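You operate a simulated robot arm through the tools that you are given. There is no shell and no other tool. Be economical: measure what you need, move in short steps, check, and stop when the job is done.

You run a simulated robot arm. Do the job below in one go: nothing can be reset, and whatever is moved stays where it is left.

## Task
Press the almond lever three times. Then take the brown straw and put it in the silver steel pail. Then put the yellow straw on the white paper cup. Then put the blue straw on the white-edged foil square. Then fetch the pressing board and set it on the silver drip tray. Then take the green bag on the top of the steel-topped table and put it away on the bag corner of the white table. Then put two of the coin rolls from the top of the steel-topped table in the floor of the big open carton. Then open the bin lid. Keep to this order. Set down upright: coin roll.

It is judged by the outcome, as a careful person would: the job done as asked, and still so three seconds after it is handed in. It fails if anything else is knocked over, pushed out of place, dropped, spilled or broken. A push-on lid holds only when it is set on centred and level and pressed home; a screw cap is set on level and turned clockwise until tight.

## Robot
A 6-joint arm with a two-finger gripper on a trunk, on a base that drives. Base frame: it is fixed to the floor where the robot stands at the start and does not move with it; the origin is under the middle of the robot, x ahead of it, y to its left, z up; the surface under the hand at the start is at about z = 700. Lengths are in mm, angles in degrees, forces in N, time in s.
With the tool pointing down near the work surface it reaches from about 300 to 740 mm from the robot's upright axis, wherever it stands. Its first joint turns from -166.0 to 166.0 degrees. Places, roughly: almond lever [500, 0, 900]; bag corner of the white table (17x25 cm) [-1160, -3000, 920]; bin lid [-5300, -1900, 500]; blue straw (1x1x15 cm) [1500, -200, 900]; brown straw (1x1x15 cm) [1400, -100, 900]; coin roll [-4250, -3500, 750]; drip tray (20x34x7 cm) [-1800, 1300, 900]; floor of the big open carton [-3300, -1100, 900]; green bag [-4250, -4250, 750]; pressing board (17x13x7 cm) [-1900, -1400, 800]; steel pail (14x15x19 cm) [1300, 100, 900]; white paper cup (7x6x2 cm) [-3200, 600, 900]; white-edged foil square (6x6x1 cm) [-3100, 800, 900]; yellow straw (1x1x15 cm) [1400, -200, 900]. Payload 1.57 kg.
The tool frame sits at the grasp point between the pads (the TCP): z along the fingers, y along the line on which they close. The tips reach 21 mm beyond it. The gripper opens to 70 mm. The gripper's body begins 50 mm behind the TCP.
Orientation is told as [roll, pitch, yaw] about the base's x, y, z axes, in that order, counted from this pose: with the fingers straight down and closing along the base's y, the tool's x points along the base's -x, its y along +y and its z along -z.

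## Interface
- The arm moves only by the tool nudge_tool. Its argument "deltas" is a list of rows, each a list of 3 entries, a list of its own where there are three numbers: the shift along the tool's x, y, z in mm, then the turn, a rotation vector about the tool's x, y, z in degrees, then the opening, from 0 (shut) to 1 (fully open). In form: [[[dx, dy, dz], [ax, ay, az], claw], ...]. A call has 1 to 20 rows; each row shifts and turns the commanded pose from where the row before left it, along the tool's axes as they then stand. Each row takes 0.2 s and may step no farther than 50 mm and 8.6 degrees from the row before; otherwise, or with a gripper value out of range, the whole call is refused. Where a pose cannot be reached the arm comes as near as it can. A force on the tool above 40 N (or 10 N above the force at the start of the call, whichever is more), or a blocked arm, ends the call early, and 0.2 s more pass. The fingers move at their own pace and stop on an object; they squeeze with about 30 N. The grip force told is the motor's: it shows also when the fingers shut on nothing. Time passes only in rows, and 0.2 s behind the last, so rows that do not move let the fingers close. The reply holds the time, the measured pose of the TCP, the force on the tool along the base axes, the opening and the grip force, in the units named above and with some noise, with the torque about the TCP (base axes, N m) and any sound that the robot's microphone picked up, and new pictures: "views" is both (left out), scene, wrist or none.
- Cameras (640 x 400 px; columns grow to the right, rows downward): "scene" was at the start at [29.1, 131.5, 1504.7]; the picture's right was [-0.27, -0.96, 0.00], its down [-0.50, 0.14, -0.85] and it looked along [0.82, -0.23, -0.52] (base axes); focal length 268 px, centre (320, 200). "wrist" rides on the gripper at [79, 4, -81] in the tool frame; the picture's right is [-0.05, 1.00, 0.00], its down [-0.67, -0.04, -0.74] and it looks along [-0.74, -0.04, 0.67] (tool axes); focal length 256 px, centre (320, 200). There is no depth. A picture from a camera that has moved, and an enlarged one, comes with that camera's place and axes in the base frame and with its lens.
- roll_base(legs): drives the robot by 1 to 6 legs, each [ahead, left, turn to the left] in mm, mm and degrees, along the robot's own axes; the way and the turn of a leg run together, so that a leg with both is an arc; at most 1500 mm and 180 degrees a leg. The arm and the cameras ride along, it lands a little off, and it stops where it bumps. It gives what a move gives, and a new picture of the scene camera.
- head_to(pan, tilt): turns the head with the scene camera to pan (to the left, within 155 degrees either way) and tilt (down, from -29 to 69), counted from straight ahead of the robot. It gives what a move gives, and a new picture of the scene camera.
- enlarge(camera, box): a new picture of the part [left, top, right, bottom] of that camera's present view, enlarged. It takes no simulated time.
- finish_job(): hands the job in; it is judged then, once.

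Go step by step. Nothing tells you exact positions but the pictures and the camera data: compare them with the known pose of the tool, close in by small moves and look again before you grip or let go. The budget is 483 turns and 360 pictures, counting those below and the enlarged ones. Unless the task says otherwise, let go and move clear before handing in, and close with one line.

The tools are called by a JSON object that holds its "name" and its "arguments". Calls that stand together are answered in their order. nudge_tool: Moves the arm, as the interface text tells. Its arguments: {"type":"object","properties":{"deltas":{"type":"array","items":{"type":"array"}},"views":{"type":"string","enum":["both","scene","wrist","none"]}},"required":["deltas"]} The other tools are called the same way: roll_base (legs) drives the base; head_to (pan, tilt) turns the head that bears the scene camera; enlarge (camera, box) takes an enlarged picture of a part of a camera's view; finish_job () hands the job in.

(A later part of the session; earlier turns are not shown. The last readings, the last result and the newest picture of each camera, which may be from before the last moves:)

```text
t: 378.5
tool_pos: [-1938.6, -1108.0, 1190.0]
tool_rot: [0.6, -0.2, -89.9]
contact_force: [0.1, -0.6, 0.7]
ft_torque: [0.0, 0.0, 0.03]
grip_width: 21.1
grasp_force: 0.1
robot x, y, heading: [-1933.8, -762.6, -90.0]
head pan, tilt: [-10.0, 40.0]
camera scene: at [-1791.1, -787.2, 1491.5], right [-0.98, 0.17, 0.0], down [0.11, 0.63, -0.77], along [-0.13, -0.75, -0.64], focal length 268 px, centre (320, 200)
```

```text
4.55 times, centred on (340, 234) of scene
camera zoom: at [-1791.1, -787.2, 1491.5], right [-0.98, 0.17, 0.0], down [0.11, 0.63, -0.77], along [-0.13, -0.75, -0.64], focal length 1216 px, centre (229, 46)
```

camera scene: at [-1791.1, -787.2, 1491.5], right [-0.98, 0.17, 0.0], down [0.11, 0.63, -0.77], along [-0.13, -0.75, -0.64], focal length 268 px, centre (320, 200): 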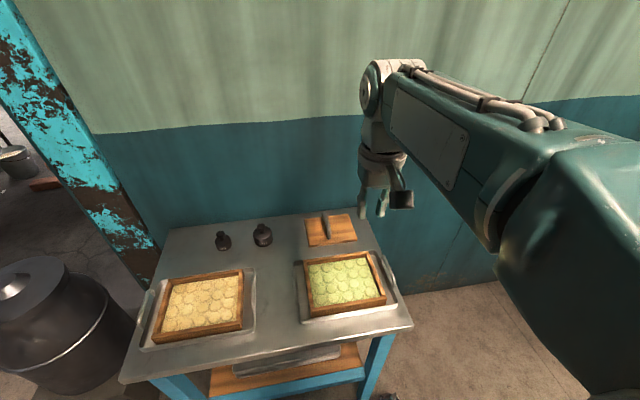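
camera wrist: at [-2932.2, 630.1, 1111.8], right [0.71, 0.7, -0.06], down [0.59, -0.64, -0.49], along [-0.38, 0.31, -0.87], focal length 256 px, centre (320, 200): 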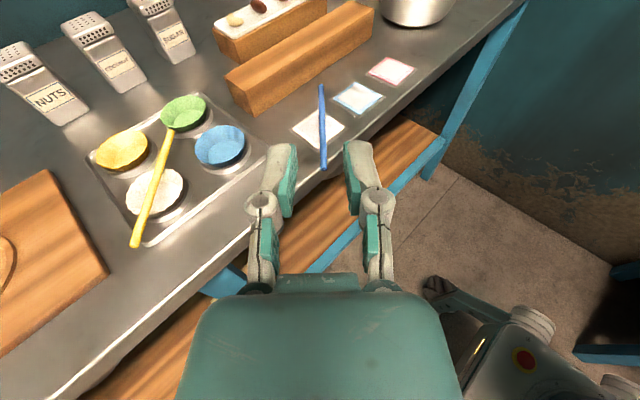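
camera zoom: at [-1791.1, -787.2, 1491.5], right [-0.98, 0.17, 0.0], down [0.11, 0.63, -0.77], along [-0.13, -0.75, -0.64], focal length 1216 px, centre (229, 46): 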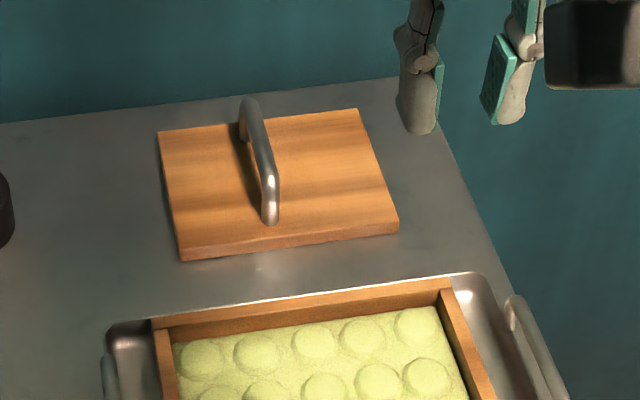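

The handle is a round bar running along y, centred near (-1929, -1440) with its top at about z = 830. I'll hover over it with the gripper open.

{"name": "nudge_tool", "arguments": {"deltas": [[[-33.2, 0.95, 29], [0, 0, 0], 0.6], [[-33.2, 0.95, 29], [0, 0, 0], 0.6], [[-33.2, 0.95, 29], [0, 0, 0], 0.6], [[-33.2, 0.95, 29], [0, 0, 0], 0.6], [[-33.2, 0.95, 29], [0, 0, 0], 0.6], [[-33.2, 0.95, 29], [0, 0, 0], 0.6], [[-33.2, 0.95, 29], [0, 0, 0], 0.6], [[-33.2, 0.95, 29], [0, 0, 0], 0.6], [[-33.2, 0.95, 29], [0, 0, 0], 0.6], [[-23.2, 0.95, 25], [0, 0, 0], 0.6], [[0, 0, 0], [0, 0, 0], 0.6]]}}

{"name": "enlarge", "arguments": {"camera": "wrist", "box": [200, 20, 440, 180]}}

{"name": "enlarge", "arguments": {"camera": "scene", "box": [250, 150, 410, 278]}}

```text
t: 380.9
tool_pos: [-1930.3, -1430.5, 905.9]
tool_rot: [0.6, -0.1, -90.0]
contact_force: [-0.3, 0.2, 0.1]
ft_torque: [0.0, -0.04, 0.0]
grip_width: 41.8
grasp_force: 0.0
robot x, y, heading: [-1931.5, -763.0, -89.8]
head pan, tilt: [-10.0, 40.0]
camera scene: at [-1791.1, -789.2, 1491.4], right [-0.98, 0.17, 0.0], down [0.11, 0.63, -0.77], along [-0.13, -0.75, -0.64], focal length 268 px, centre (320, 200)
camera wrist: at [-1926.9, -1350.6, 986.0], right [1.0, -0.05, 0.01], down [-0.04, -0.66, 0.75], along [-0.03, -0.75, -0.67], focal length 256 px, centre (320, 200)
```

scene: 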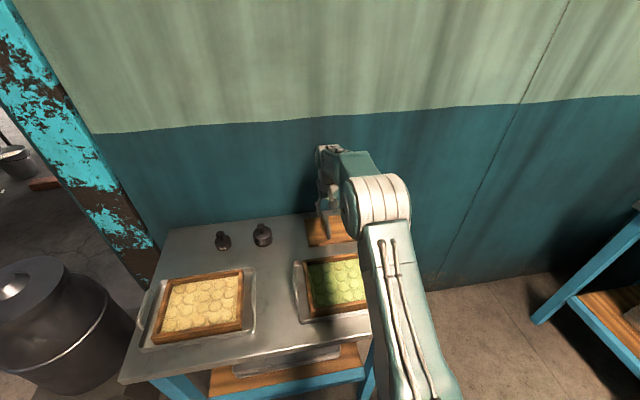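
wrist: 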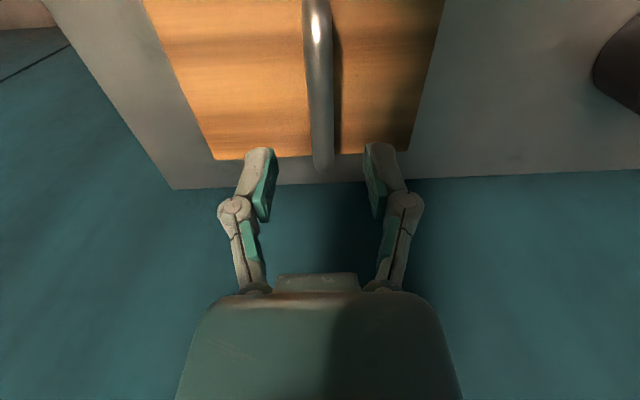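

```text
2.50 times, centred on (320, 100) of wrist
camera zoom: at [-1926.9, -1350.6, 986.0], right [1.0, -0.05, 0.01], down [-0.04, -0.66, 0.75], along [-0.03, -0.75, -0.67], focal length 640 px, centre (320, 450)
```

zoom: 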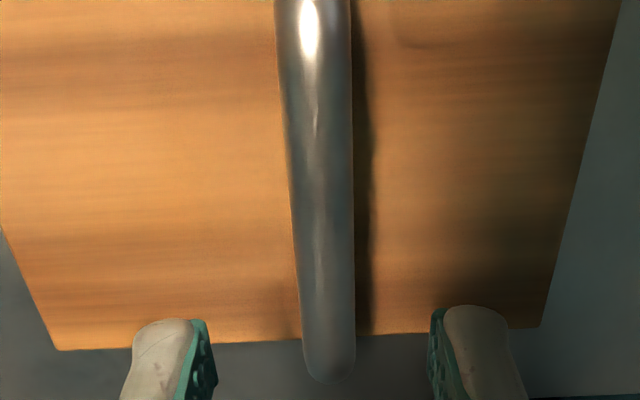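

```text
3.12 times, centred on (330, 214) of scene
camera zoom: at [-1791.1, -789.2, 1491.4], right [-0.98, 0.17, 0.0], down [0.11, 0.63, -0.77], along [-0.13, -0.75, -0.64], focal length 836 px, centre (289, 156)
```

zoom: 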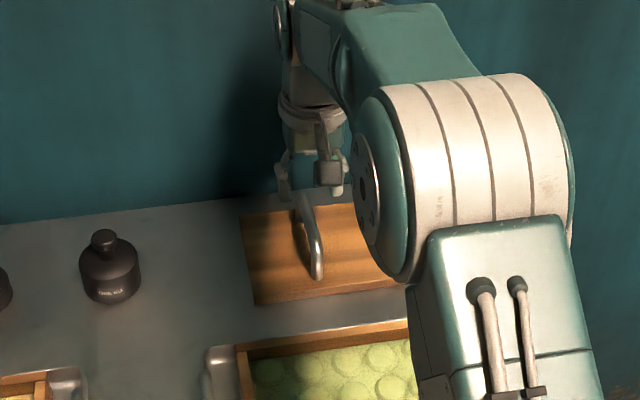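

The handle is centred between the fingers at x = -1929. I'll move over its middle and descend to grip it.

{"name": "nudge_tool", "arguments": {"deltas": [[[-14, 1, 0], [0, 0, 0], 0.7], [[0, 0, 25], [0, 0, 0], 0.7], [[0, 0, 25], [0, 0, 0], 0.7], [[0, 0, 15], [0, 0, 0], 0.7], [[0, 0, 10], [0, 0, 0], 0.7], [[0, 0, 6], [0, 0, 0], 0.7], [[0, 0, 0], [0, 0, 0], 0.7]]}}

{"name": "enlarge", "arguments": {"camera": "scene", "box": [270, 180, 390, 268]}}

```text
t: 382.6
tool_pos: [-1926.9, -1447.4, 830.0]
tool_rot: [0.5, -0.6, -90.0]
contact_force: [-0.5, 3.0, 4.7]
ft_torque: [0.06, 0.04, -0.04]
grip_width: 50.1
grasp_force: 0.4
robot x, y, heading: [-1932.8, -766.3, -90.0]
head pan, tilt: [-10.0, 40.0]
stopped in row 7: the force on the tool passed its limit at 47 N (the readings are from after the stop); the commanded pose is now the measured one
camera scene: at [-1791.2, -788.4, 1491.5], right [-0.98, 0.17, 0.0], down [0.11, 0.63, -0.77], along [-0.13, -0.75, -0.64], focal length 268 px, centre (320, 200)
camera wrist: at [-1923.9, -1367.2, 909.7], right [1.0, -0.05, 0.01], down [-0.04, -0.66, 0.75], along [-0.03, -0.75, -0.66], focal length 256 px, centre (320, 200)
```

scene: 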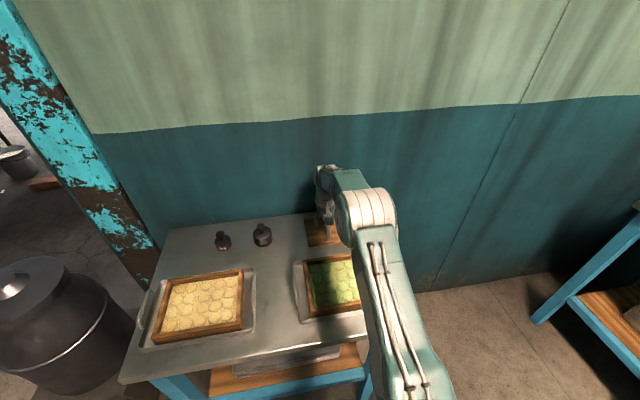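
wrist: 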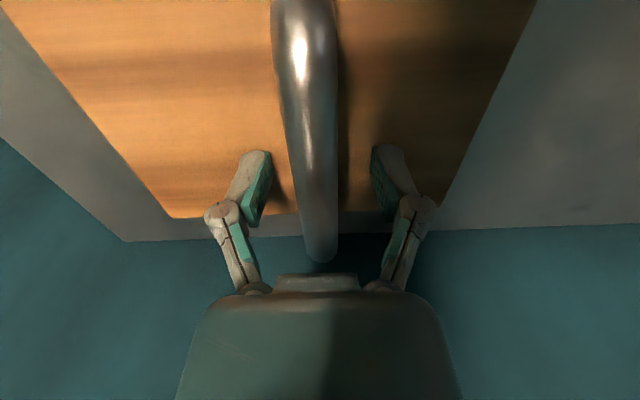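

```text
4.55 times, centred on (330, 224) of scene
camera zoom: at [-1791.2, -788.4, 1491.5], right [-0.98, 0.17, 0.0], down [0.11, 0.63, -0.77], along [-0.13, -0.75, -0.64], focal length 1216 px, centre (274, 91)
```

zoom: 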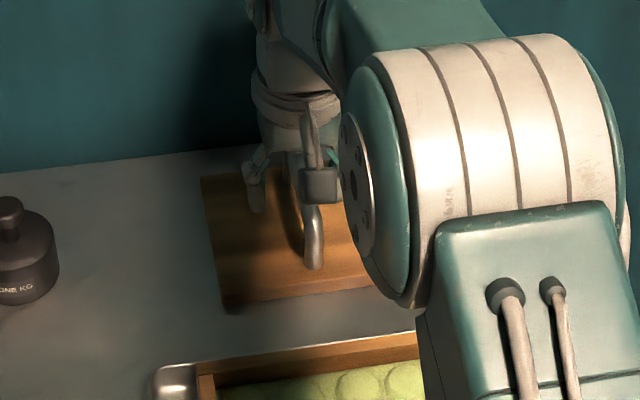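

I touched the board itself: tips stopped near z = 809, so the board top is there and the handle bar is higher, around z = 855. I'll raise, move to the handle's true middle (y about -1418), and look.

{"name": "nudge_tool", "arguments": {"deltas": [[[0, 0, -10], [0, 0, 0], 0.7], [[0, 0, -10], [0, 0, 0], 0.7], [[15, 0, 0], [0, 0, 0], 0.7], [[14, 0, 0], [0, 0, 0], 0.7], [[0, 0, 0], [0, 0, 0], 0.7]]}}

{"name": "enlarge", "arguments": {"camera": "scene", "box": [270, 180, 390, 268]}}

```text
t: 383.8
tool_pos: [-1926.3, -1419.9, 851.7]
tool_rot: [0.5, -0.7, -89.9]
contact_force: [-0.3, 0.2, 0.7]
ft_torque: [0.02, 0.0, -0.01]
grip_width: 49.0
grasp_force: 0.0
robot x, y, heading: [-1933.4, -762.7, -90.0]
head pan, tilt: [-10.0, 40.0]
camera scene: at [-1791.4, -789.1, 1491.4], right [-0.98, 0.17, 0.0], down [0.11, 0.63, -0.77], along [-0.13, -0.75, -0.64], focal length 268 px, centre (320, 200)
camera wrist: at [-1923.8, -1338.2, 930.4], right [1.0, -0.05, 0.01], down [-0.04, -0.66, 0.75], along [-0.03, -0.75, -0.66], focal length 256 px, centre (320, 200)
```

scene: 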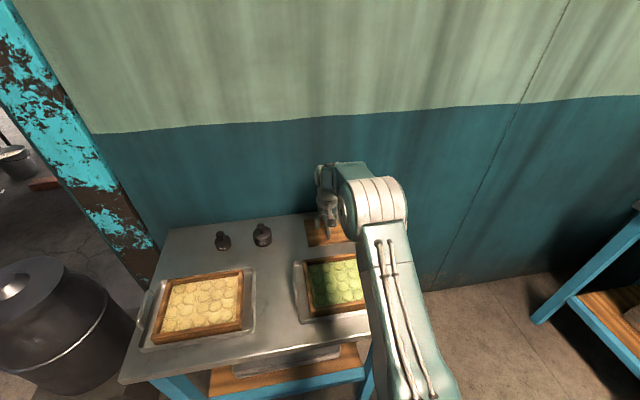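
wrist: 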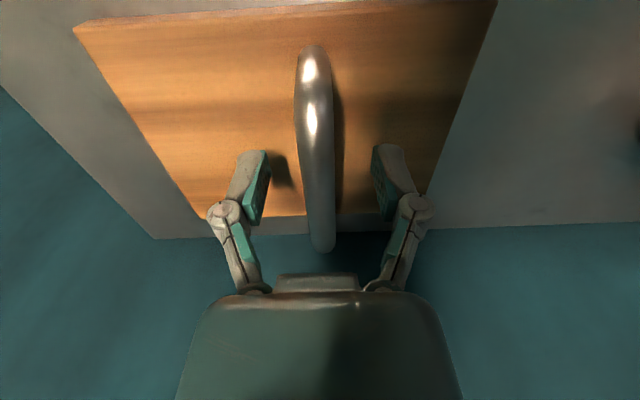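

```text
4.55 times, centred on (330, 224) of scene
camera zoom: at [-1791.4, -789.1, 1491.4], right [-0.98, 0.17, 0.0], down [0.11, 0.63, -0.77], along [-0.13, -0.75, -0.64], focal length 1216 px, centre (274, 91)
```

zoom: 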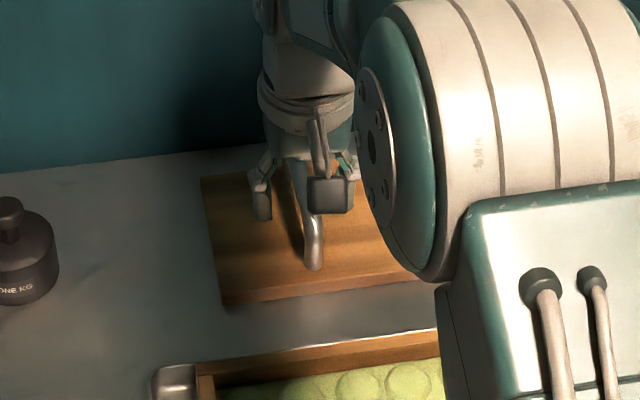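

The bar is centred between the pads. I'll close on it.

{"name": "nudge_tool", "arguments": {"deltas": [[[0, 0, 5], [0, 0, 0], 0.7], [[0, 0, 0], [0, 0, 0], 0.3], [[0, 0, 0], [0, 0, 0], 0], [[0, 0, 0], [0, 0, 0], 0], [[0, 0, 0], [0, 0, 0], 0]], "views": "none"}}

{"name": "nudge_tool", "arguments": {"deltas": [[[0, 0, -10], [0, 0, 0], 0], [[0, 0, -15], [0, 0, 0], 0], [[0, 0, -25], [0, 0, 0], 0], [[0, 0, 0], [0, 0, 0], 0]]}}

```text
t: 385.0
tool_pos: [-1927.7, -1418.3, 846.5]
tool_rot: [0.5, -0.7, -89.9]
contact_force: [0.3, 2.2, 5.6]
ft_torque: [0.05, 0.01, 0.01]
grip_width: 12.1
grasp_force: 30.1
robot x, y, heading: [-1930.2, -763.8, -89.9]
head pan, tilt: [-10.0, 40.0]
```

```text
t: 386.0
tool_pos: [-1927.1, -1419.9, 896.9]
tool_rot: [0.5, -0.6, -89.9]
contact_force: [-0.8, 0.4, -3.3]
ft_torque: [0.05, -0.05, -0.01]
grip_width: 12.2
grasp_force: 30.0
robot x, y, heading: [-1932.0, -765.1, -89.9]
head pan, tilt: [-10.0, 40.0]
camera scene: at [-1791.3, -789.4, 1491.4], right [-0.98, 0.17, 0.0], down [0.11, 0.63, -0.76], along [-0.13, -0.75, -0.64], focal length 268 px, centre (320, 200)
camera wrist: at [-1925.1, -1338.5, 976.0], right [1.0, -0.05, 0.01], down [-0.04, -0.66, 0.75], along [-0.03, -0.75, -0.66], focal length 256 px, centre (320, 200)
```

scene: 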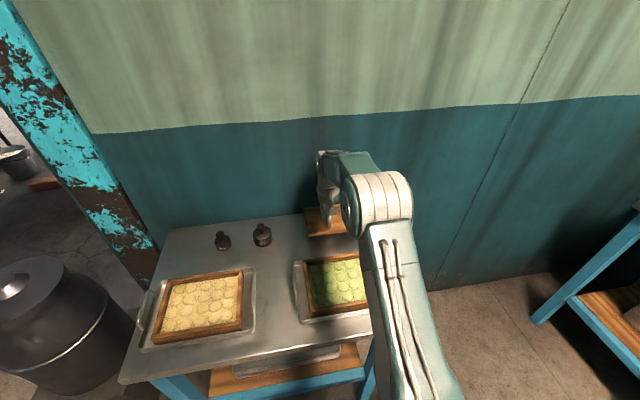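
wrist: 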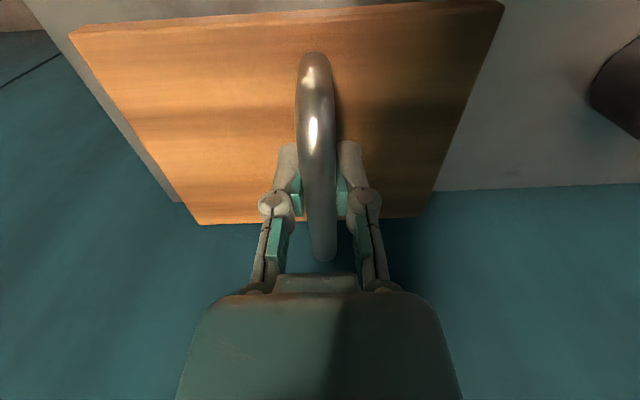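

The board is lifted. I'll raise it well clear, draw it in, and back away.

{"name": "nudge_tool", "arguments": {"deltas": [[[0, 0, -40], [0, 0, 0], 0], [[0, 0, -40], [0, 0, 0], 0], [[10, 0, -40], [0, 0, 0], 0], [[30, 0, -30], [0, 0, 0], 0], [[40, 0, -20], [0, 0, 0], 0], [[40, 0, -20], [0, 0, 0], 0], [[40, 0, -10], [0, 0, 0], 0], [[40, 0, -10], [0, 0, 0], 0], [[40, 0, 0], [0, 0, 0], 0]], "views": "none"}}

{"name": "roll_base", "arguments": {"legs": [[-600, 0, 0]]}}

{"name": "head_to", "arguments": {"pan": -150, "tilt": 30}}

```text
t: 388.0
tool_pos: [-1927.0, -1173.3, 1102.8]
tool_rot: [0.5, -0.7, -89.9]
contact_force: [-0.3, 0.5, -3.1]
ft_torque: [0.05, 0.0, -0.02]
grip_width: 12.1
grasp_force: 30.2
robot x, y, heading: [-1935.5, -764.7, -89.9]
head pan, tilt: [-10.0, 40.0]
```

```text
t: 391.4
tool_pos: [-1927.8, -582.4, 1102.7]
tool_rot: [0.5, -0.7, -90.3]
contact_force: [-0.3, 0.0, -3.0]
ft_torque: [0.03, -0.04, 0.03]
grip_width: 12.1
grasp_force: 29.9
robot x, y, heading: [-1934.0, -169.0, -90.3]
head pan, tilt: [-10.0, 40.0]
camera scene: at [-1789.6, -195.7, 1491.5], right [-0.98, 0.18, 0.0], down [0.12, 0.63, -0.77], along [-0.14, -0.75, -0.64], focal length 268 px, centre (320, 200)
```

scene: 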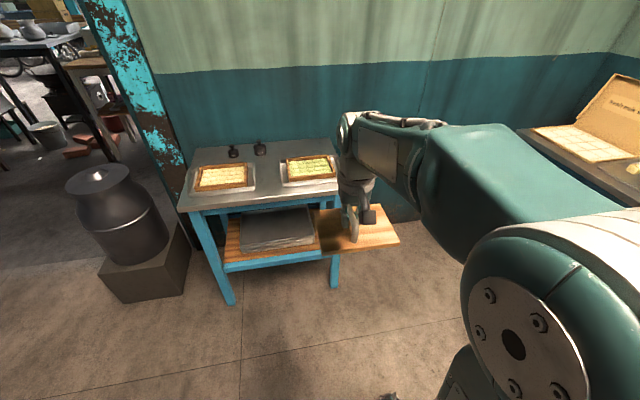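

```text
t: 393.6
tool_pos: [-1929.3, -582.7, 1103.0]
tool_rot: [0.4, -0.6, -90.3]
contact_force: [0.1, 0.9, -2.7]
ft_torque: [0.04, 0.0, 0.0]
grip_width: 12.2
grasp_force: 29.9
robot x, y, heading: [-1929.8, -172.8, -90.3]
head pan, tilt: [-150.0, 30.0]
camera scene: at [-1818.8, -33.4, 1507.0], right [0.87, 0.49, 0.0], down [0.25, -0.43, -0.87], along [-0.43, 0.75, -0.5], focal length 268 px, centre (320, 200)
```

scene: 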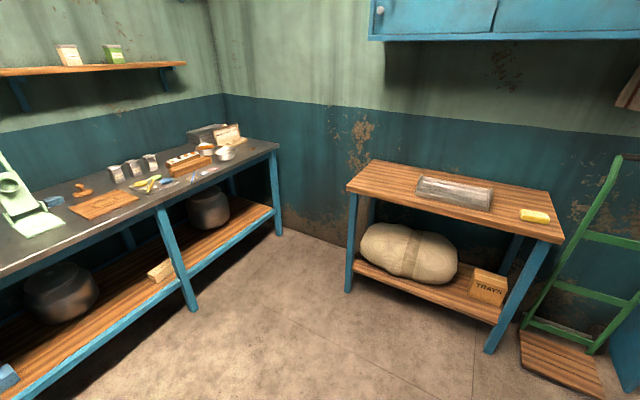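

The drip tray is on the wooden table near (-1826, 1328), with its long side along x. I'll turn around and approach it.

{"name": "roll_base", "arguments": {"legs": [[0, 0, 90], [0, 0, 90.3], [750, -100, 0]]}}

{"name": "head_to", "arguments": {"pan": 0, "tilt": 38}}

```text
t: 405.5
tool_pos: [-1838.1, 1015.7, 1102.4]
tool_rot: [0.5, -0.6, 90.3]
contact_force: [0.2, -0.2, -3.3]
ft_torque: [-0.01, 0.06, -0.02]
grip_width: 12.0
grasp_force: 29.8
robot x, y, heading: [-1833.5, 603.5, 89.8]
head pan, tilt: [-150.0, 30.0]
camera scene: at [-1940.4, 466.3, 1507.0], right [-0.87, -0.5, 0.0], down [-0.25, 0.43, -0.87], along [0.43, -0.75, -0.5], focal length 268 px, centre (320, 200)
```

scene: 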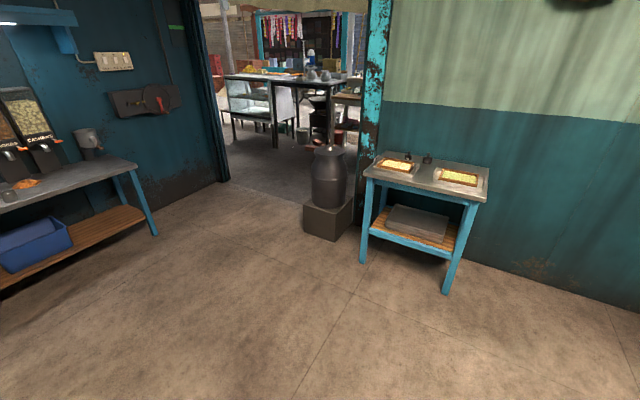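

```text
t: 407.9
tool_pos: [-1837.7, 1015.2, 1101.2]
tool_rot: [0.6, -0.6, 90.2]
contact_force: [0.1, -0.7, -2.4]
ft_torque: [-0.05, 0.03, 0.04]
grip_width: 12.0
grasp_force: 30.0
robot x, y, heading: [-1831.5, 602.3, 90.0]
head pan, tilt: [0.0, 38.0]
camera scene: at [-1985.8, 630.9, 1494.4], right [1.0, 0.0, 0.0], down [0.0, -0.62, -0.79], along [0.0, 0.79, -0.62], focal length 268 px, centre (320, 200)
```

scene: 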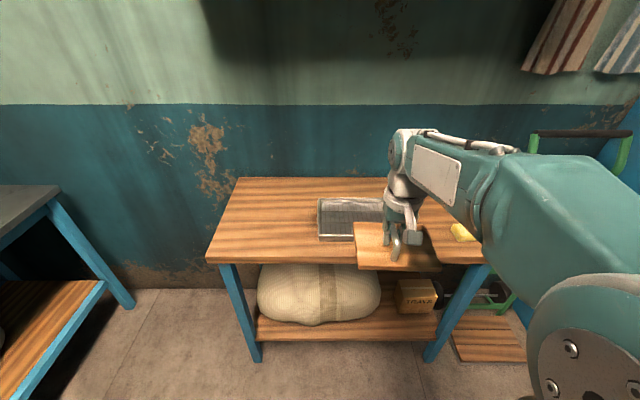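

{"name": "enlarge", "arguments": {"camera": "scene", "box": [290, 170, 430, 270]}}

{"name": "enlarge", "arguments": {"camera": "wrist", "box": [0, 0, 640, 400]}}

```text
4.00 times, centred on (360, 220) of scene
camera zoom: at [-1985.8, 630.9, 1494.4], right [1.0, 0.0, 0.0], down [0.0, -0.62, -0.79], along [0.0, 0.79, -0.62], focal length 1070 px, centre (160, 120)
```

zoom: 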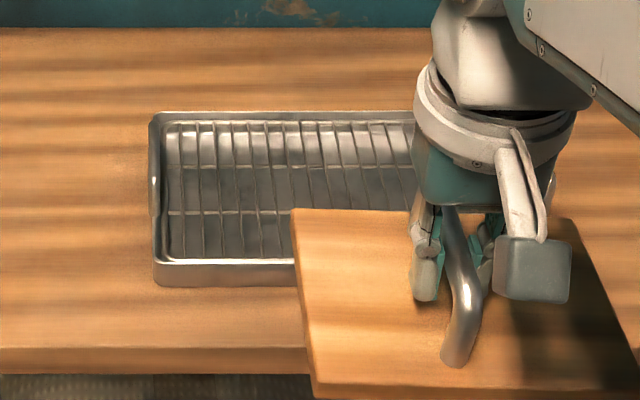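

```text
1.00 times, centred on (320, 200) of wrist (not enlarged: the box is as wide or as high as the picture)
camera zoom: at [-1842.1, 935.0, 1182.0], right [-1.0, 0.05, 0.01], down [0.04, 0.66, 0.75], along [0.03, 0.75, -0.66], focal length 256 px, centre (320, 200)
```

zoom: 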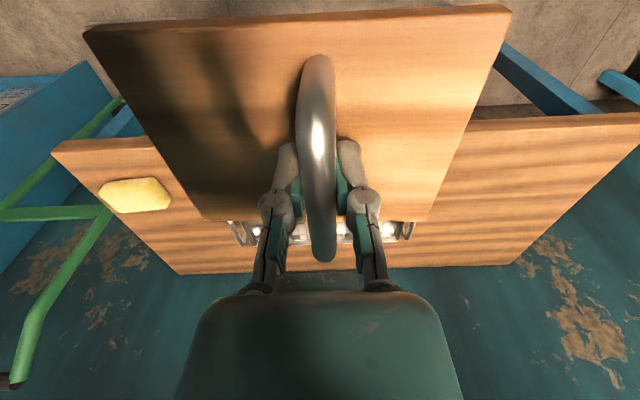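

The tray spans y from about 1226 to 1420 and is centred near x = -1825, with rim near z = 885. I'll move the base closer, then bring the board over it.

{"name": "roll_base", "arguments": {"legs": [[150, 0, 0]]}}

{"name": "nudge_tool", "arguments": {"deltas": [[[-40, -3, 0], [0, 0, 0], 0], [[-40, -3, 5], [0, 0, 0], 0], [[-40, -3, 10], [0, 0, 0], 0], [[-38, -4, 15], [0, 0, 0], 0], [[0, 0, 30], [0, 0, 0], 0], [[0, 0, 20], [0, 0, 0], 0], [[0, 0, 0], [0, 0, 0], 0]]}}

{"name": "enlarge", "arguments": {"camera": "scene", "box": [250, 160, 490, 310]}}

```text
t: 409.2
tool_pos: [-1835.8, 1165.8, 1103.0]
tool_rot: [0.5, -0.6, 89.9]
contact_force: [-0.6, -0.2, -2.3]
ft_torque: [-0.02, 0.03, 0.02]
grip_width: 12.2
grasp_force: 29.5
robot x, y, heading: [-1831.9, 752.4, 89.8]
head pan, tilt: [0.0, 38.0]
camera scene: at [-1985.4, 781.7, 1494.4], right [1.0, 0.0, 0.0], down [0.0, -0.62, -0.79], along [0.0, 0.79, -0.62], focal length 268 px, centre (320, 200)
```

scene: 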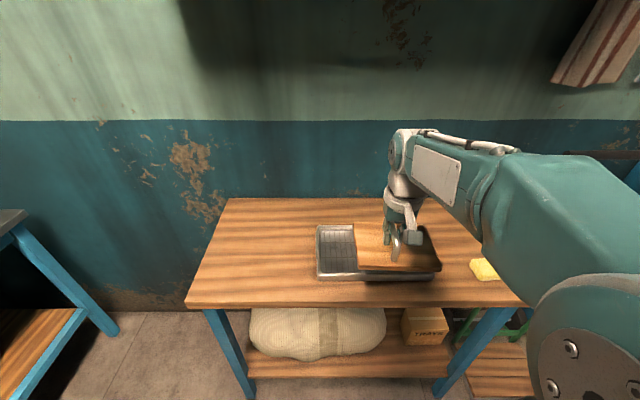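

```text
t: 410.8
tool_pos: [-1823.9, 1323.0, 1022.3]
tool_rot: [0.6, -0.6, 89.8]
contact_force: [-0.6, 0.5, -3.8]
ft_torque: [-0.06, 0.03, 0.03]
grip_width: 12.4
grasp_force: 29.7
robot x, y, heading: [-1831.8, 752.6, 89.7]
head pan, tilt: [0.0, 38.0]
camera scene: at [-1985.4, 782.8, 1494.4], right [1.0, 0.0, 0.0], down [0.0, -0.62, -0.79], along [0.0, 0.79, -0.62], focal length 268 px, centre (320, 200)
camera wrist: at [-1827.3, 1242.5, 1102.6], right [-1.0, 0.06, 0.01], down [0.04, 0.66, 0.75], along [0.04, 0.75, -0.66], focal length 256 px, centre (320, 200)
```

scene: 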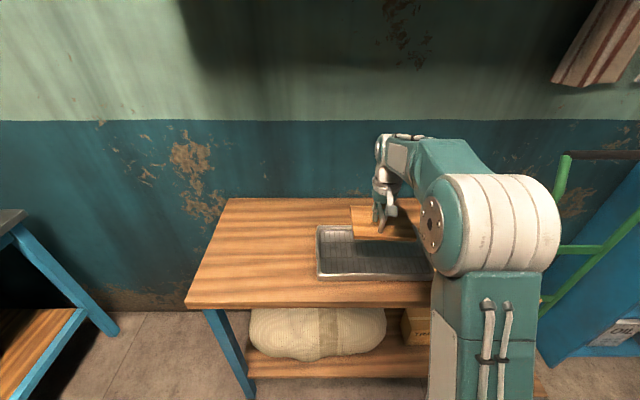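
wrist: 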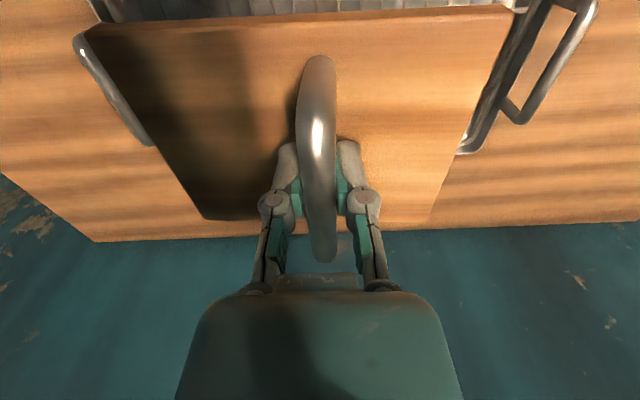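

```text
2.67 times, centred on (370, 235) of scene
camera zoom: at [-1985.4, 782.8, 1494.4], right [1.0, 0.0, 0.0], down [0.0, -0.62, -0.79], along [0.0, 0.79, -0.62], focal length 714 px, centre (187, 107)
```

zoom: 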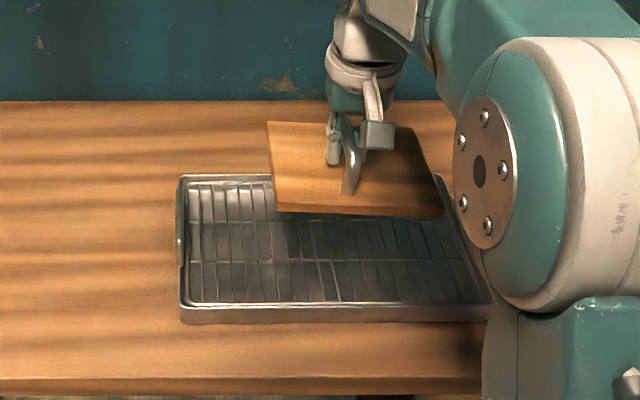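

The tray centre is about (-1832, 1327), and the board's centre sits slightly off the grip point. I'll correct both and lower most of the way.

{"name": "nudge_tool", "arguments": {"deltas": [[[10, 16, 0], [0, 0, 0], 0], [[0, 0, 25], [0, 0, 0], 0], [[0, 0, 20], [0, 0, 0], 0], [[0, 0, 10], [0, 0, 0], 0], [[0, 0, 0], [0, 0, 0], 0]]}}

{"name": "enlarge", "arguments": {"camera": "scene", "box": [250, 160, 490, 310]}}

```text
t: 412.0
tool_pos: [-1839.7, 1312.6, 970.6]
tool_rot: [0.4, -0.6, 89.9]
contact_force: [-0.9, 0.0, -2.8]
ft_torque: [-0.01, 0.0, 0.0]
grip_width: 12.0
grasp_force: 30.2
robot x, y, heading: [-1831.3, 752.9, 89.8]
head pan, tilt: [0.0, 38.0]
camera scene: at [-1985.5, 782.8, 1494.4], right [1.0, 0.0, 0.0], down [0.0, -0.62, -0.79], along [0.0, 0.79, -0.62], focal length 268 px, centre (320, 200)
camera wrist: at [-1843.0, 1232.9, 1050.5], right [-1.0, 0.06, 0.01], down [0.04, 0.66, 0.75], along [0.04, 0.75, -0.66], focal length 256 px, centre (320, 200)
```

scene: 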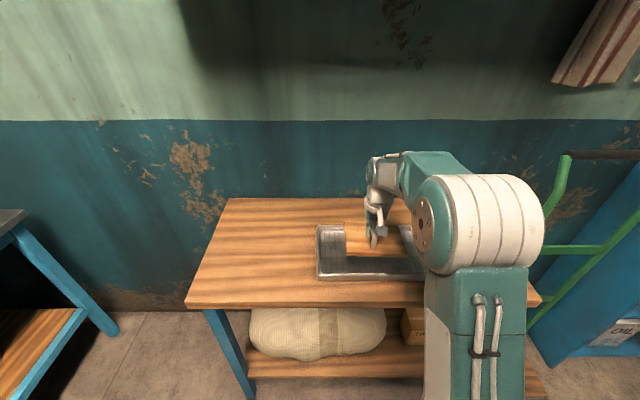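
wrist: 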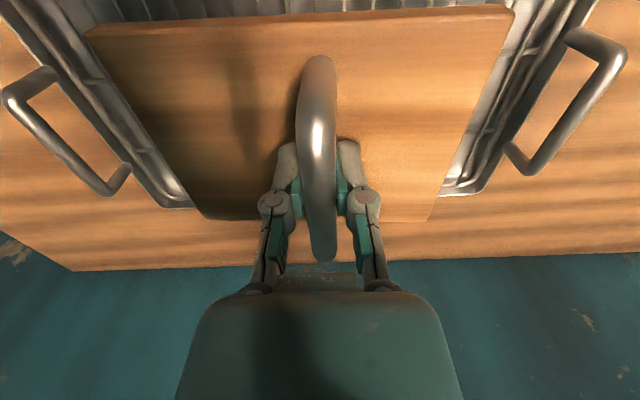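

```text
2.67 times, centred on (370, 235) of scene
camera zoom: at [-1985.5, 782.8, 1494.4], right [1.0, 0.0, 0.0], down [0.0, -0.62, -0.79], along [0.0, 0.79, -0.62], focal length 714 px, centre (187, 107)
```

zoom: 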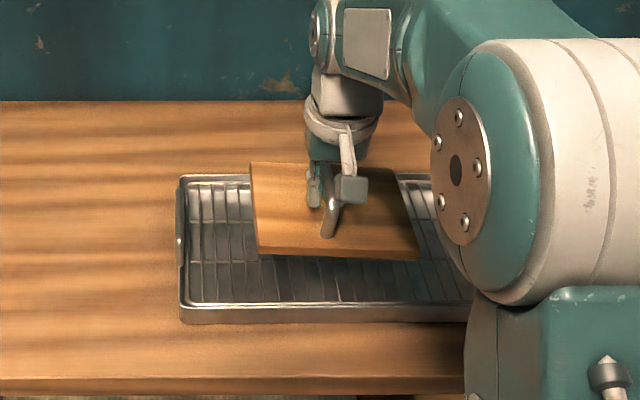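

The board is centred over the tray in both directions. I'll lower in small steps to feel for contact.

{"name": "nudge_tool", "arguments": {"deltas": [[[0, 0, 10], [0, 0, 0], 0], [[0, 0, 8], [0, 0, 0], 0], [[0, 0, 5], [0, 0, 0], 0], [[0, 0, 0], [0, 0, 0], 0]], "views": "none"}}

{"name": "nudge_tool", "arguments": {"deltas": [[[0, 0, 4], [0, 0, 0], 0], [[0, 0, 4], [0, 0, 0], 0], [[0, 0, 0], [0, 0, 0], 0]], "views": "none"}}

{"name": "nudge_tool", "arguments": {"deltas": [[[0, 0, 3], [0, 0, 0], 0], [[0, 0, 3], [0, 0, 0], 0], [[0, 0, 0], [0, 0, 0], 0]], "views": "wrist"}}

{"name": "enlarge", "arguments": {"camera": "scene", "box": [290, 190, 450, 290]}}

```text
t: 413.0
tool_pos: [-1838.7, 1314.0, 947.4]
tool_rot: [0.6, -0.6, 89.9]
contact_force: [0.8, -0.4, -2.4]
ft_torque: [0.0, 0.0, 0.0]
grip_width: 12.1
grasp_force: 29.9
robot x, y, heading: [-1831.6, 753.3, 89.8]
head pan, tilt: [0.0, 38.0]
```

```text
t: 413.8
tool_pos: [-1839.9, 1315.6, 939.1]
tool_rot: [0.5, -0.6, 89.9]
contact_force: [0.0, 0.4, -3.1]
ft_torque: [-0.04, 0.04, 0.01]
grip_width: 12.1
grasp_force: 30.3
robot x, y, heading: [-1835.6, 750.3, 89.8]
head pan, tilt: [0.0, 38.0]
```

```text
t: 414.6
tool_pos: [-1840.5, 1315.1, 932.1]
tool_rot: [0.5, -0.6, 89.9]
contact_force: [0.1, 1.6, -2.3]
ft_torque: [-0.03, 0.01, -0.02]
grip_width: 12.1
grasp_force: 30.0
robot x, y, heading: [-1830.9, 752.8, 89.6]
head pan, tilt: [0.0, 38.0]
camera wrist: at [-1844.1, 1235.1, 1011.9], right [-1.0, 0.06, 0.01], down [0.04, 0.66, 0.75], along [0.04, 0.75, -0.66], focal length 256 px, centre (320, 200)
```

wrist: 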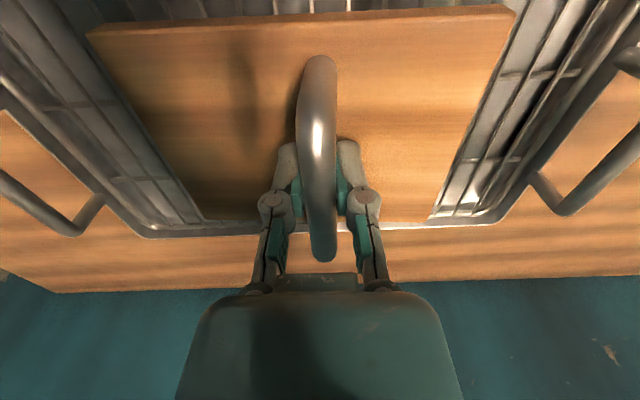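

```text
4.00 times, centred on (370, 240) of scene
camera zoom: at [-1985.5, 782.8, 1494.4], right [1.0, 0.0, 0.0], down [0.0, -0.62, -0.79], along [0.0, 0.79, -0.62], focal length 1070 px, centre (120, 40)
```

zoom: 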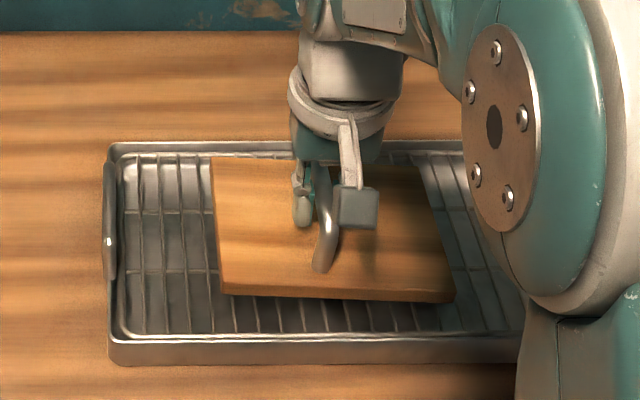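

{"name": "nudge_tool", "arguments": {"deltas": [[[2, 0, 3], [0, 0, 0], 0], [[2, 0, 3], [0, 0, 0], 0], [[0, 0, 0], [0, 0, 0], 0]], "views": "none"}}

{"name": "nudge_tool", "arguments": {"deltas": [[[0, 0, 3], [0, 0, 0], 0], [[0, 0, 3], [0, 0, 0], 0], [[0, 0, 0], [0, 0, 0], 0]], "views": "none"}}

{"name": "nudge_tool", "arguments": {"deltas": [[[0, 0, 3], [0, 0, 0], 0], [[0, 0, 3], [0, 0, 0], 0], [[0, 0, 0], [0, 0, 0], 0]], "views": "none"}}

```text
t: 415.4
tool_pos: [-1839.6, 1311.6, 926.1]
tool_rot: [0.4, -0.6, 89.9]
contact_force: [-1.2, 0.5, -0.3]
ft_torque: [0.19, -0.17, 0.11]
grip_width: 12.3
grasp_force: 30.1
robot x, y, heading: [-1833.0, 752.7, 89.7]
head pan, tilt: [0.0, 38.0]
```

```text
t: 416.2
tool_pos: [-1840.6, 1312.1, 921.0]
tool_rot: [0.5, -0.7, 89.9]
contact_force: [0.0, -4.4, 9.4]
ft_torque: [0.67, -0.06, -0.02]
grip_width: 12.6
grasp_force: 29.6
robot x, y, heading: [-1829.7, 754.4, 89.7]
head pan, tilt: [0.0, 38.0]
```

```text
t: 417.0
tool_pos: [-1840.4, 1310.8, 914.6]
tool_rot: [0.4, -0.6, 89.9]
contact_force: [-2.0, 0.7, 7.1]
ft_torque: [0.26, -0.04, 0.03]
grip_width: 15.2
grasp_force: 29.9
robot x, y, heading: [-1828.9, 753.2, 89.7]
head pan, tilt: [0.0, 38.0]
```

{"name": "nudge_tool", "arguments": {"deltas": [[[0, 0, -2], [0, 0, 0], 0], [[0, 0, 0], [0, 0, 0], 0]], "views": "wrist"}}

{"name": "enlarge", "arguments": {"camera": "scene", "box": [290, 190, 450, 290]}}

```text
t: 417.6
tool_pos: [-1839.3, 1310.3, 915.8]
tool_rot: [0.5, -0.4, 89.9]
contact_force: [-0.3, 0.7, -2.4]
ft_torque: [-0.05, 0.05, 0.01]
grip_width: 15.1
grasp_force: 30.0
robot x, y, heading: [-1829.5, 754.0, 89.7]
head pan, tilt: [0.0, 38.0]
camera wrist: at [-1843.9, 1230.8, 995.4], right [-1.0, 0.06, 0.01], down [0.04, 0.66, 0.75], along [0.04, 0.75, -0.66], focal length 256 px, centre (320, 200)
```

wrist: 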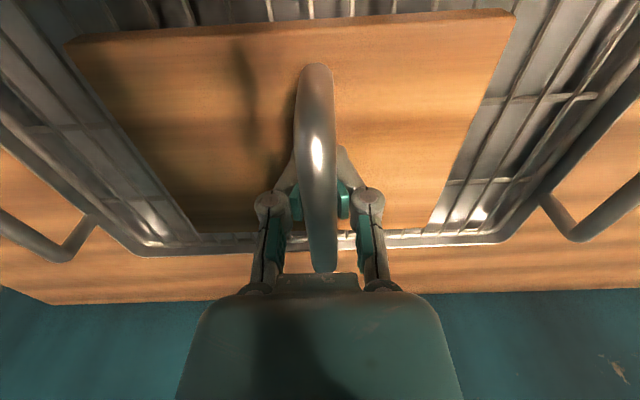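

```text
4.00 times, centred on (370, 240) of scene
camera zoom: at [-1985.5, 782.8, 1494.4], right [1.0, 0.0, 0.0], down [0.0, -0.62, -0.79], along [0.0, 0.79, -0.62], focal length 1070 px, centre (120, 40)
```

zoom: 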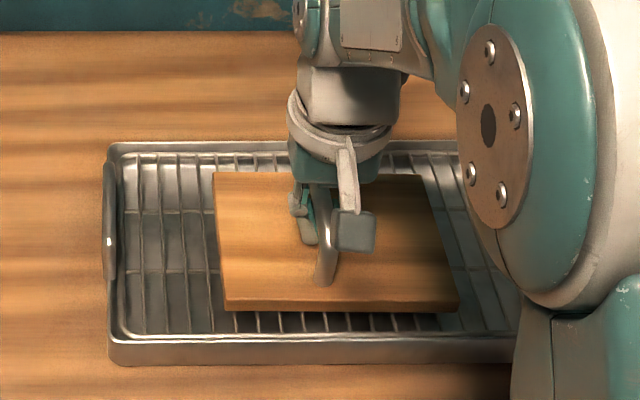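

The board is down on the tray's rack. I'll lower the last 2 mm and release.

{"name": "nudge_tool", "arguments": {"deltas": [[[0, 0, 2], [0, 0, 0], 0], [[0, 0, 0], [0, 0, 0], 0.4], [[0, 0, 0], [0, 0, 0], 0.6], [[0, 0, 0], [0, 0, 0], 0.7], [[0, 0, -20], [0, 0, 0], 0.7], [[0, 0, -30], [0, 0, 0], 0.7], [[0, 0, -40], [0, 0, 0], 0.7], [[0, 0, -40], [0, 0, 0], 0.7], [[40, 0, -20], [0, 0, 0], 0.7], [[45, 0, -10], [0, 0, 0], 0.7], [[45, 0, 0], [0, 0, 0], 0.7]], "views": "wrist"}}

{"name": "enlarge", "arguments": {"camera": "scene", "box": [270, 180, 460, 300]}}

```text
t: 420.0
tool_pos: [-1837.2, 1180.1, 1075.6]
tool_rot: [0.5, -0.6, 90.0]
contact_force: [-0.4, 0.0, -0.7]
ft_torque: [-0.06, 0.01, 0.0]
grip_width: 48.9
grasp_force: 0.1
robot x, y, heading: [-1832.1, 755.9, 89.7]
head pan, tilt: [0.0, 38.0]
camera wrist: at [-1842.4, 1100.3, 1154.9], right [-1.0, 0.06, 0.01], down [0.04, 0.66, 0.75], along [0.04, 0.75, -0.66], focal length 256 px, centre (320, 200)
```

wrist: 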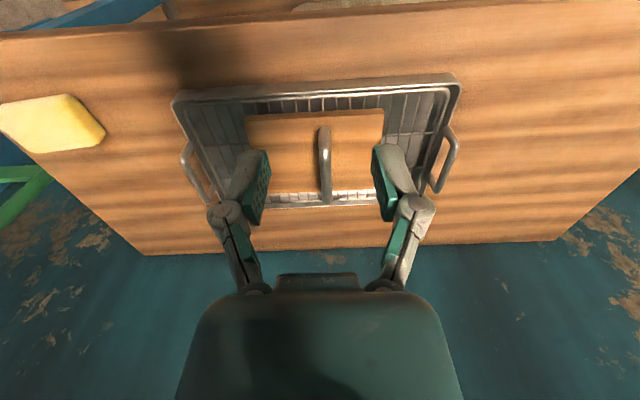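

```text
3.33 times, centred on (365, 240) of scene
camera zoom: at [-1985.4, 781.6, 1494.4], right [1.0, 0.0, 0.0], down [0.0, -0.62, -0.79], along [0.0, 0.79, -0.62], focal length 892 px, centre (170, 67)
```

zoom: 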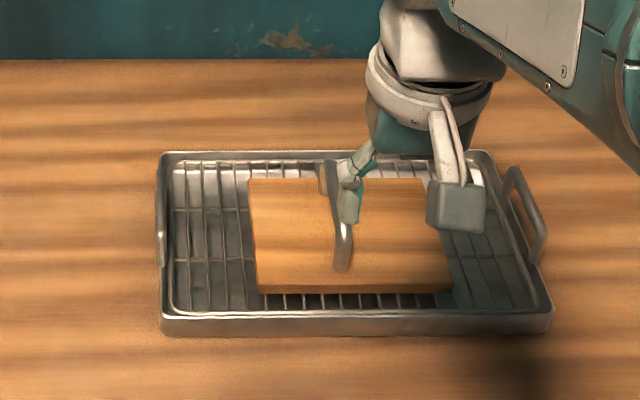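

The pressing board sits flat on the drip tray. Now for the green bag: I'll leave the room and head west along the alley.

{"name": "roll_base", "arguments": {"legs": [[-650, 0, 0], [0, 0, 90.2], [-850, 0, 0], [-850, 0, 0], [0, 1200, 0], [0, 1200, 0]]}}

{"name": "head_to", "arguments": {"pan": 10, "tilt": 20}}

```text
t: 446.9
tool_pos: [-743.2, -2353.3, 1075.6]
tool_rot: [0.6, -0.6, 175.3]
contact_force: [0.2, -0.6, 0.1]
ft_torque: [-0.05, 0.02, -0.01]
grip_width: 49.2
grasp_force: 0.0
robot x, y, heading: [-315.2, -2379.9, 175.4]
head pan, tilt: [0.0, 38.0]
camera scene: at [-355.3, -2531.7, 1494.6], right [0.08, 1.0, 0.0], down [0.61, -0.05, -0.79], along [-0.78, 0.07, -0.62], focal length 268 px, centre (320, 200)
```

scene: 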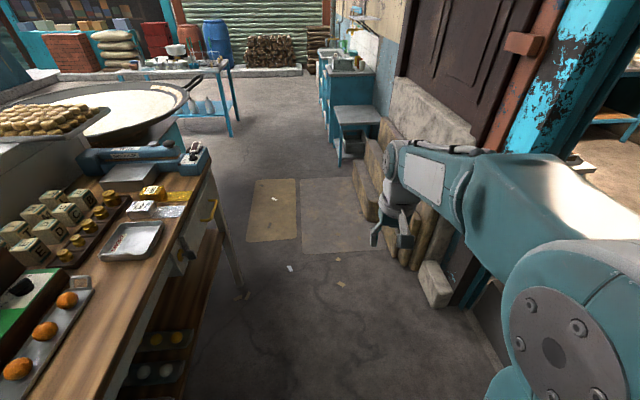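

```text
t: 447.7
tool_pos: [-744.0, -2352.8, 1074.9]
tool_rot: [0.5, -0.5, 175.3]
contact_force: [0.1, 0.0, 0.6]
ft_torque: [0.01, -0.02, -0.02]
grip_width: 49.3
grasp_force: 0.0
robot x, y, heading: [-315.7, -2378.3, 175.3]
head pan, tilt: [10.0, 20.0]
camera scene: at [-362.1, -2548.6, 1522.8], right [-0.09, 1.0, 0.0], down [0.34, 0.03, -0.94], along [-0.94, -0.08, -0.34], focal length 268 px, centre (320, 200)
```

scene: 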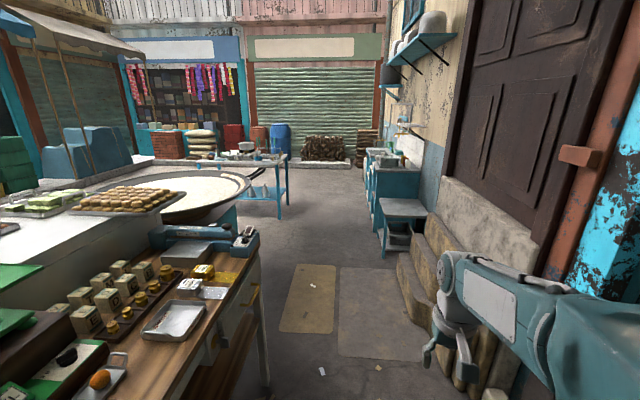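

The blue-legged steel-topped table is ahead on the left near (-4250, -3500). I'll drive west down the alley.

{"name": "roll_base", "arguments": {"legs": [[0, 0, 4.7], [1450, 0, 0], [900, 0, 0]]}}

{"name": "head_to", "arguments": {"pan": 40, "tilt": 22}}

```text
t: 459.8
tool_pos: [-3109.5, -2425.1, 1074.7]
tool_rot: [0.4, -0.7, -178.4]
contact_force: [0.4, -0.2, -0.4]
ft_torque: [0.02, -0.01, -0.01]
grip_width: 48.6
grasp_force: 0.0
robot x, y, heading: [-2683.8, -2404.7, -178.4]
head pan, tilt: [10.0, 20.0]
camera scene: at [-2710.2, -2579.5, 1522.8], right [-0.2, 0.98, 0.0], down [0.34, 0.07, -0.94], along [-0.92, -0.18, -0.34], focal length 268 px, centre (320, 200)
```

scene: 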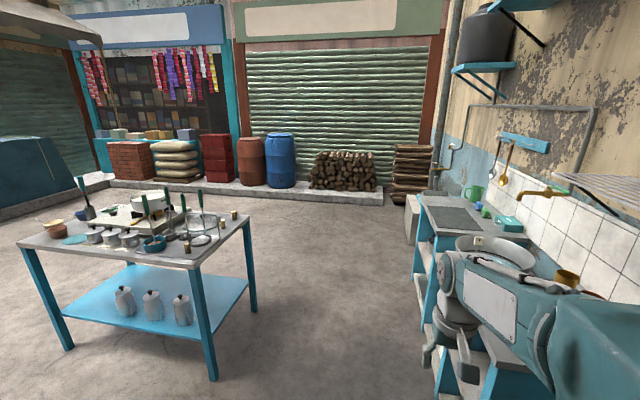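

```text
t: 460.7
tool_pos: [-3109.2, -2425.5, 1075.1]
tool_rot: [0.4, -0.6, -178.5]
contact_force: [-0.9, 0.0, 0.3]
ft_torque: [0.0, 0.01, 0.0]
grip_width: 49.2
grasp_force: 0.0
robot x, y, heading: [-2682.0, -2411.5, -178.6]
head pan, tilt: [40.0, 22.0]
camera scene: at [-2688.7, -2621.9, 1519.6], right [-0.66, 0.75, 0.0], down [0.28, 0.25, -0.93], along [-0.7, -0.61, -0.38], focal length 268 px, centre (320, 200)
```

scene: 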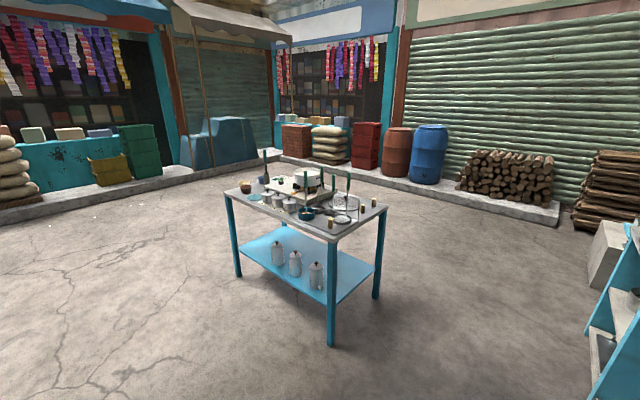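

{"name": "enlarge", "arguments": {"camera": "scene", "box": [220, 140, 400, 252]}}

```text
3.56 times, centred on (310, 196) of scene
camera zoom: at [-2688.7, -2621.9, 1519.6], right [-0.66, 0.75, 0.0], down [0.28, 0.25, -0.93], along [-0.7, -0.61, -0.38], focal length 952 px, centre (356, 214)
```

zoom: 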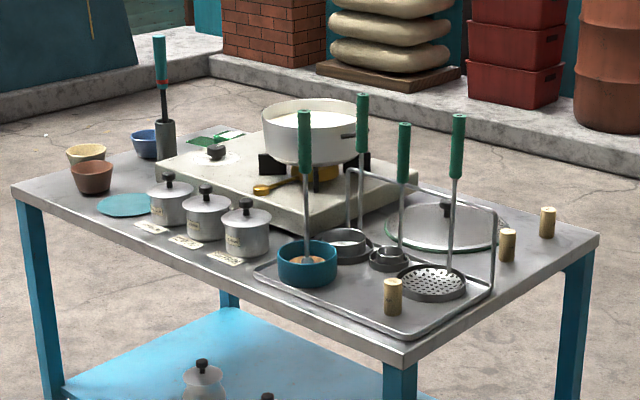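

The coin rolls are three small upright cylinders near the table's +y side, and the green bag lies flat near its far -y corner, around (-4155, -4360). I'll drive around the west side to reach the bag.

{"name": "roll_base", "arguments": {"legs": [[1200, 0, -1.4], [1150, 0, 0], [0, 950, 0], [0, 900, 0], [0, 0, 180]]}}

{"name": "head_to", "arguments": {"pan": 0, "tilt": 30}}

```text
t: 468.4
tool_pos: [-4452.4, -2416.8, 1076.3]
tool_rot: [2.5, -1.0, 178.6]
contact_force: [0.4, -0.5, -0.1]
ft_torque: [0.03, -0.01, 0.0]
grip_width: 49.4
grasp_force: 0.1
robot x, y, heading: [-4024.9, -2457.0, 178.2]
head pan, tilt: [40.0, 22.0]
stopped in leg 2: the robot was blocked; the commanded pose is now the measured one
camera scene: at [-4043.5, -2671.4, 1519.4], right [-0.62, 0.78, 0.0], down [0.29, 0.23, -0.93], along [-0.73, -0.58, -0.38], focal length 268 px, centre (320, 200)
```

scene: 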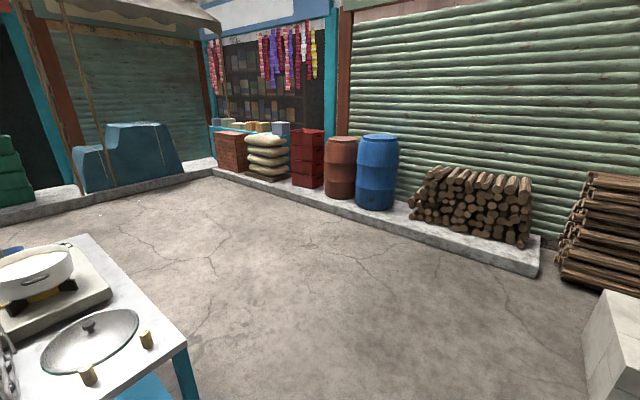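

```text
t: 469.5
tool_pos: [-4453.6, -2421.5, 1076.9]
tool_rot: [2.2, -1.1, 178.6]
contact_force: [0.1, 0.4, 0.1]
ft_torque: [-0.01, 0.0, -0.03]
grip_width: 48.9
grasp_force: 0.0
robot x, y, heading: [-4028.2, -2455.3, 178.2]
head pan, tilt: [0.0, 30.0]
camera scene: at [-4061.5, -2612.3, 1506.5], right [0.03, 1.0, 0.0], down [0.5, -0.01, -0.87], along [-0.87, 0.03, -0.5], focal length 268 px, centre (320, 200)
```

scene: 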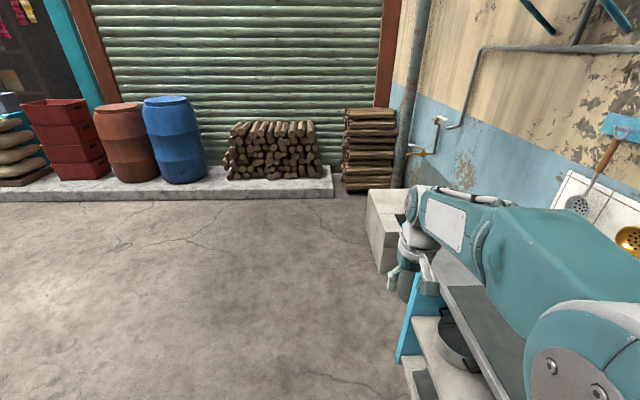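

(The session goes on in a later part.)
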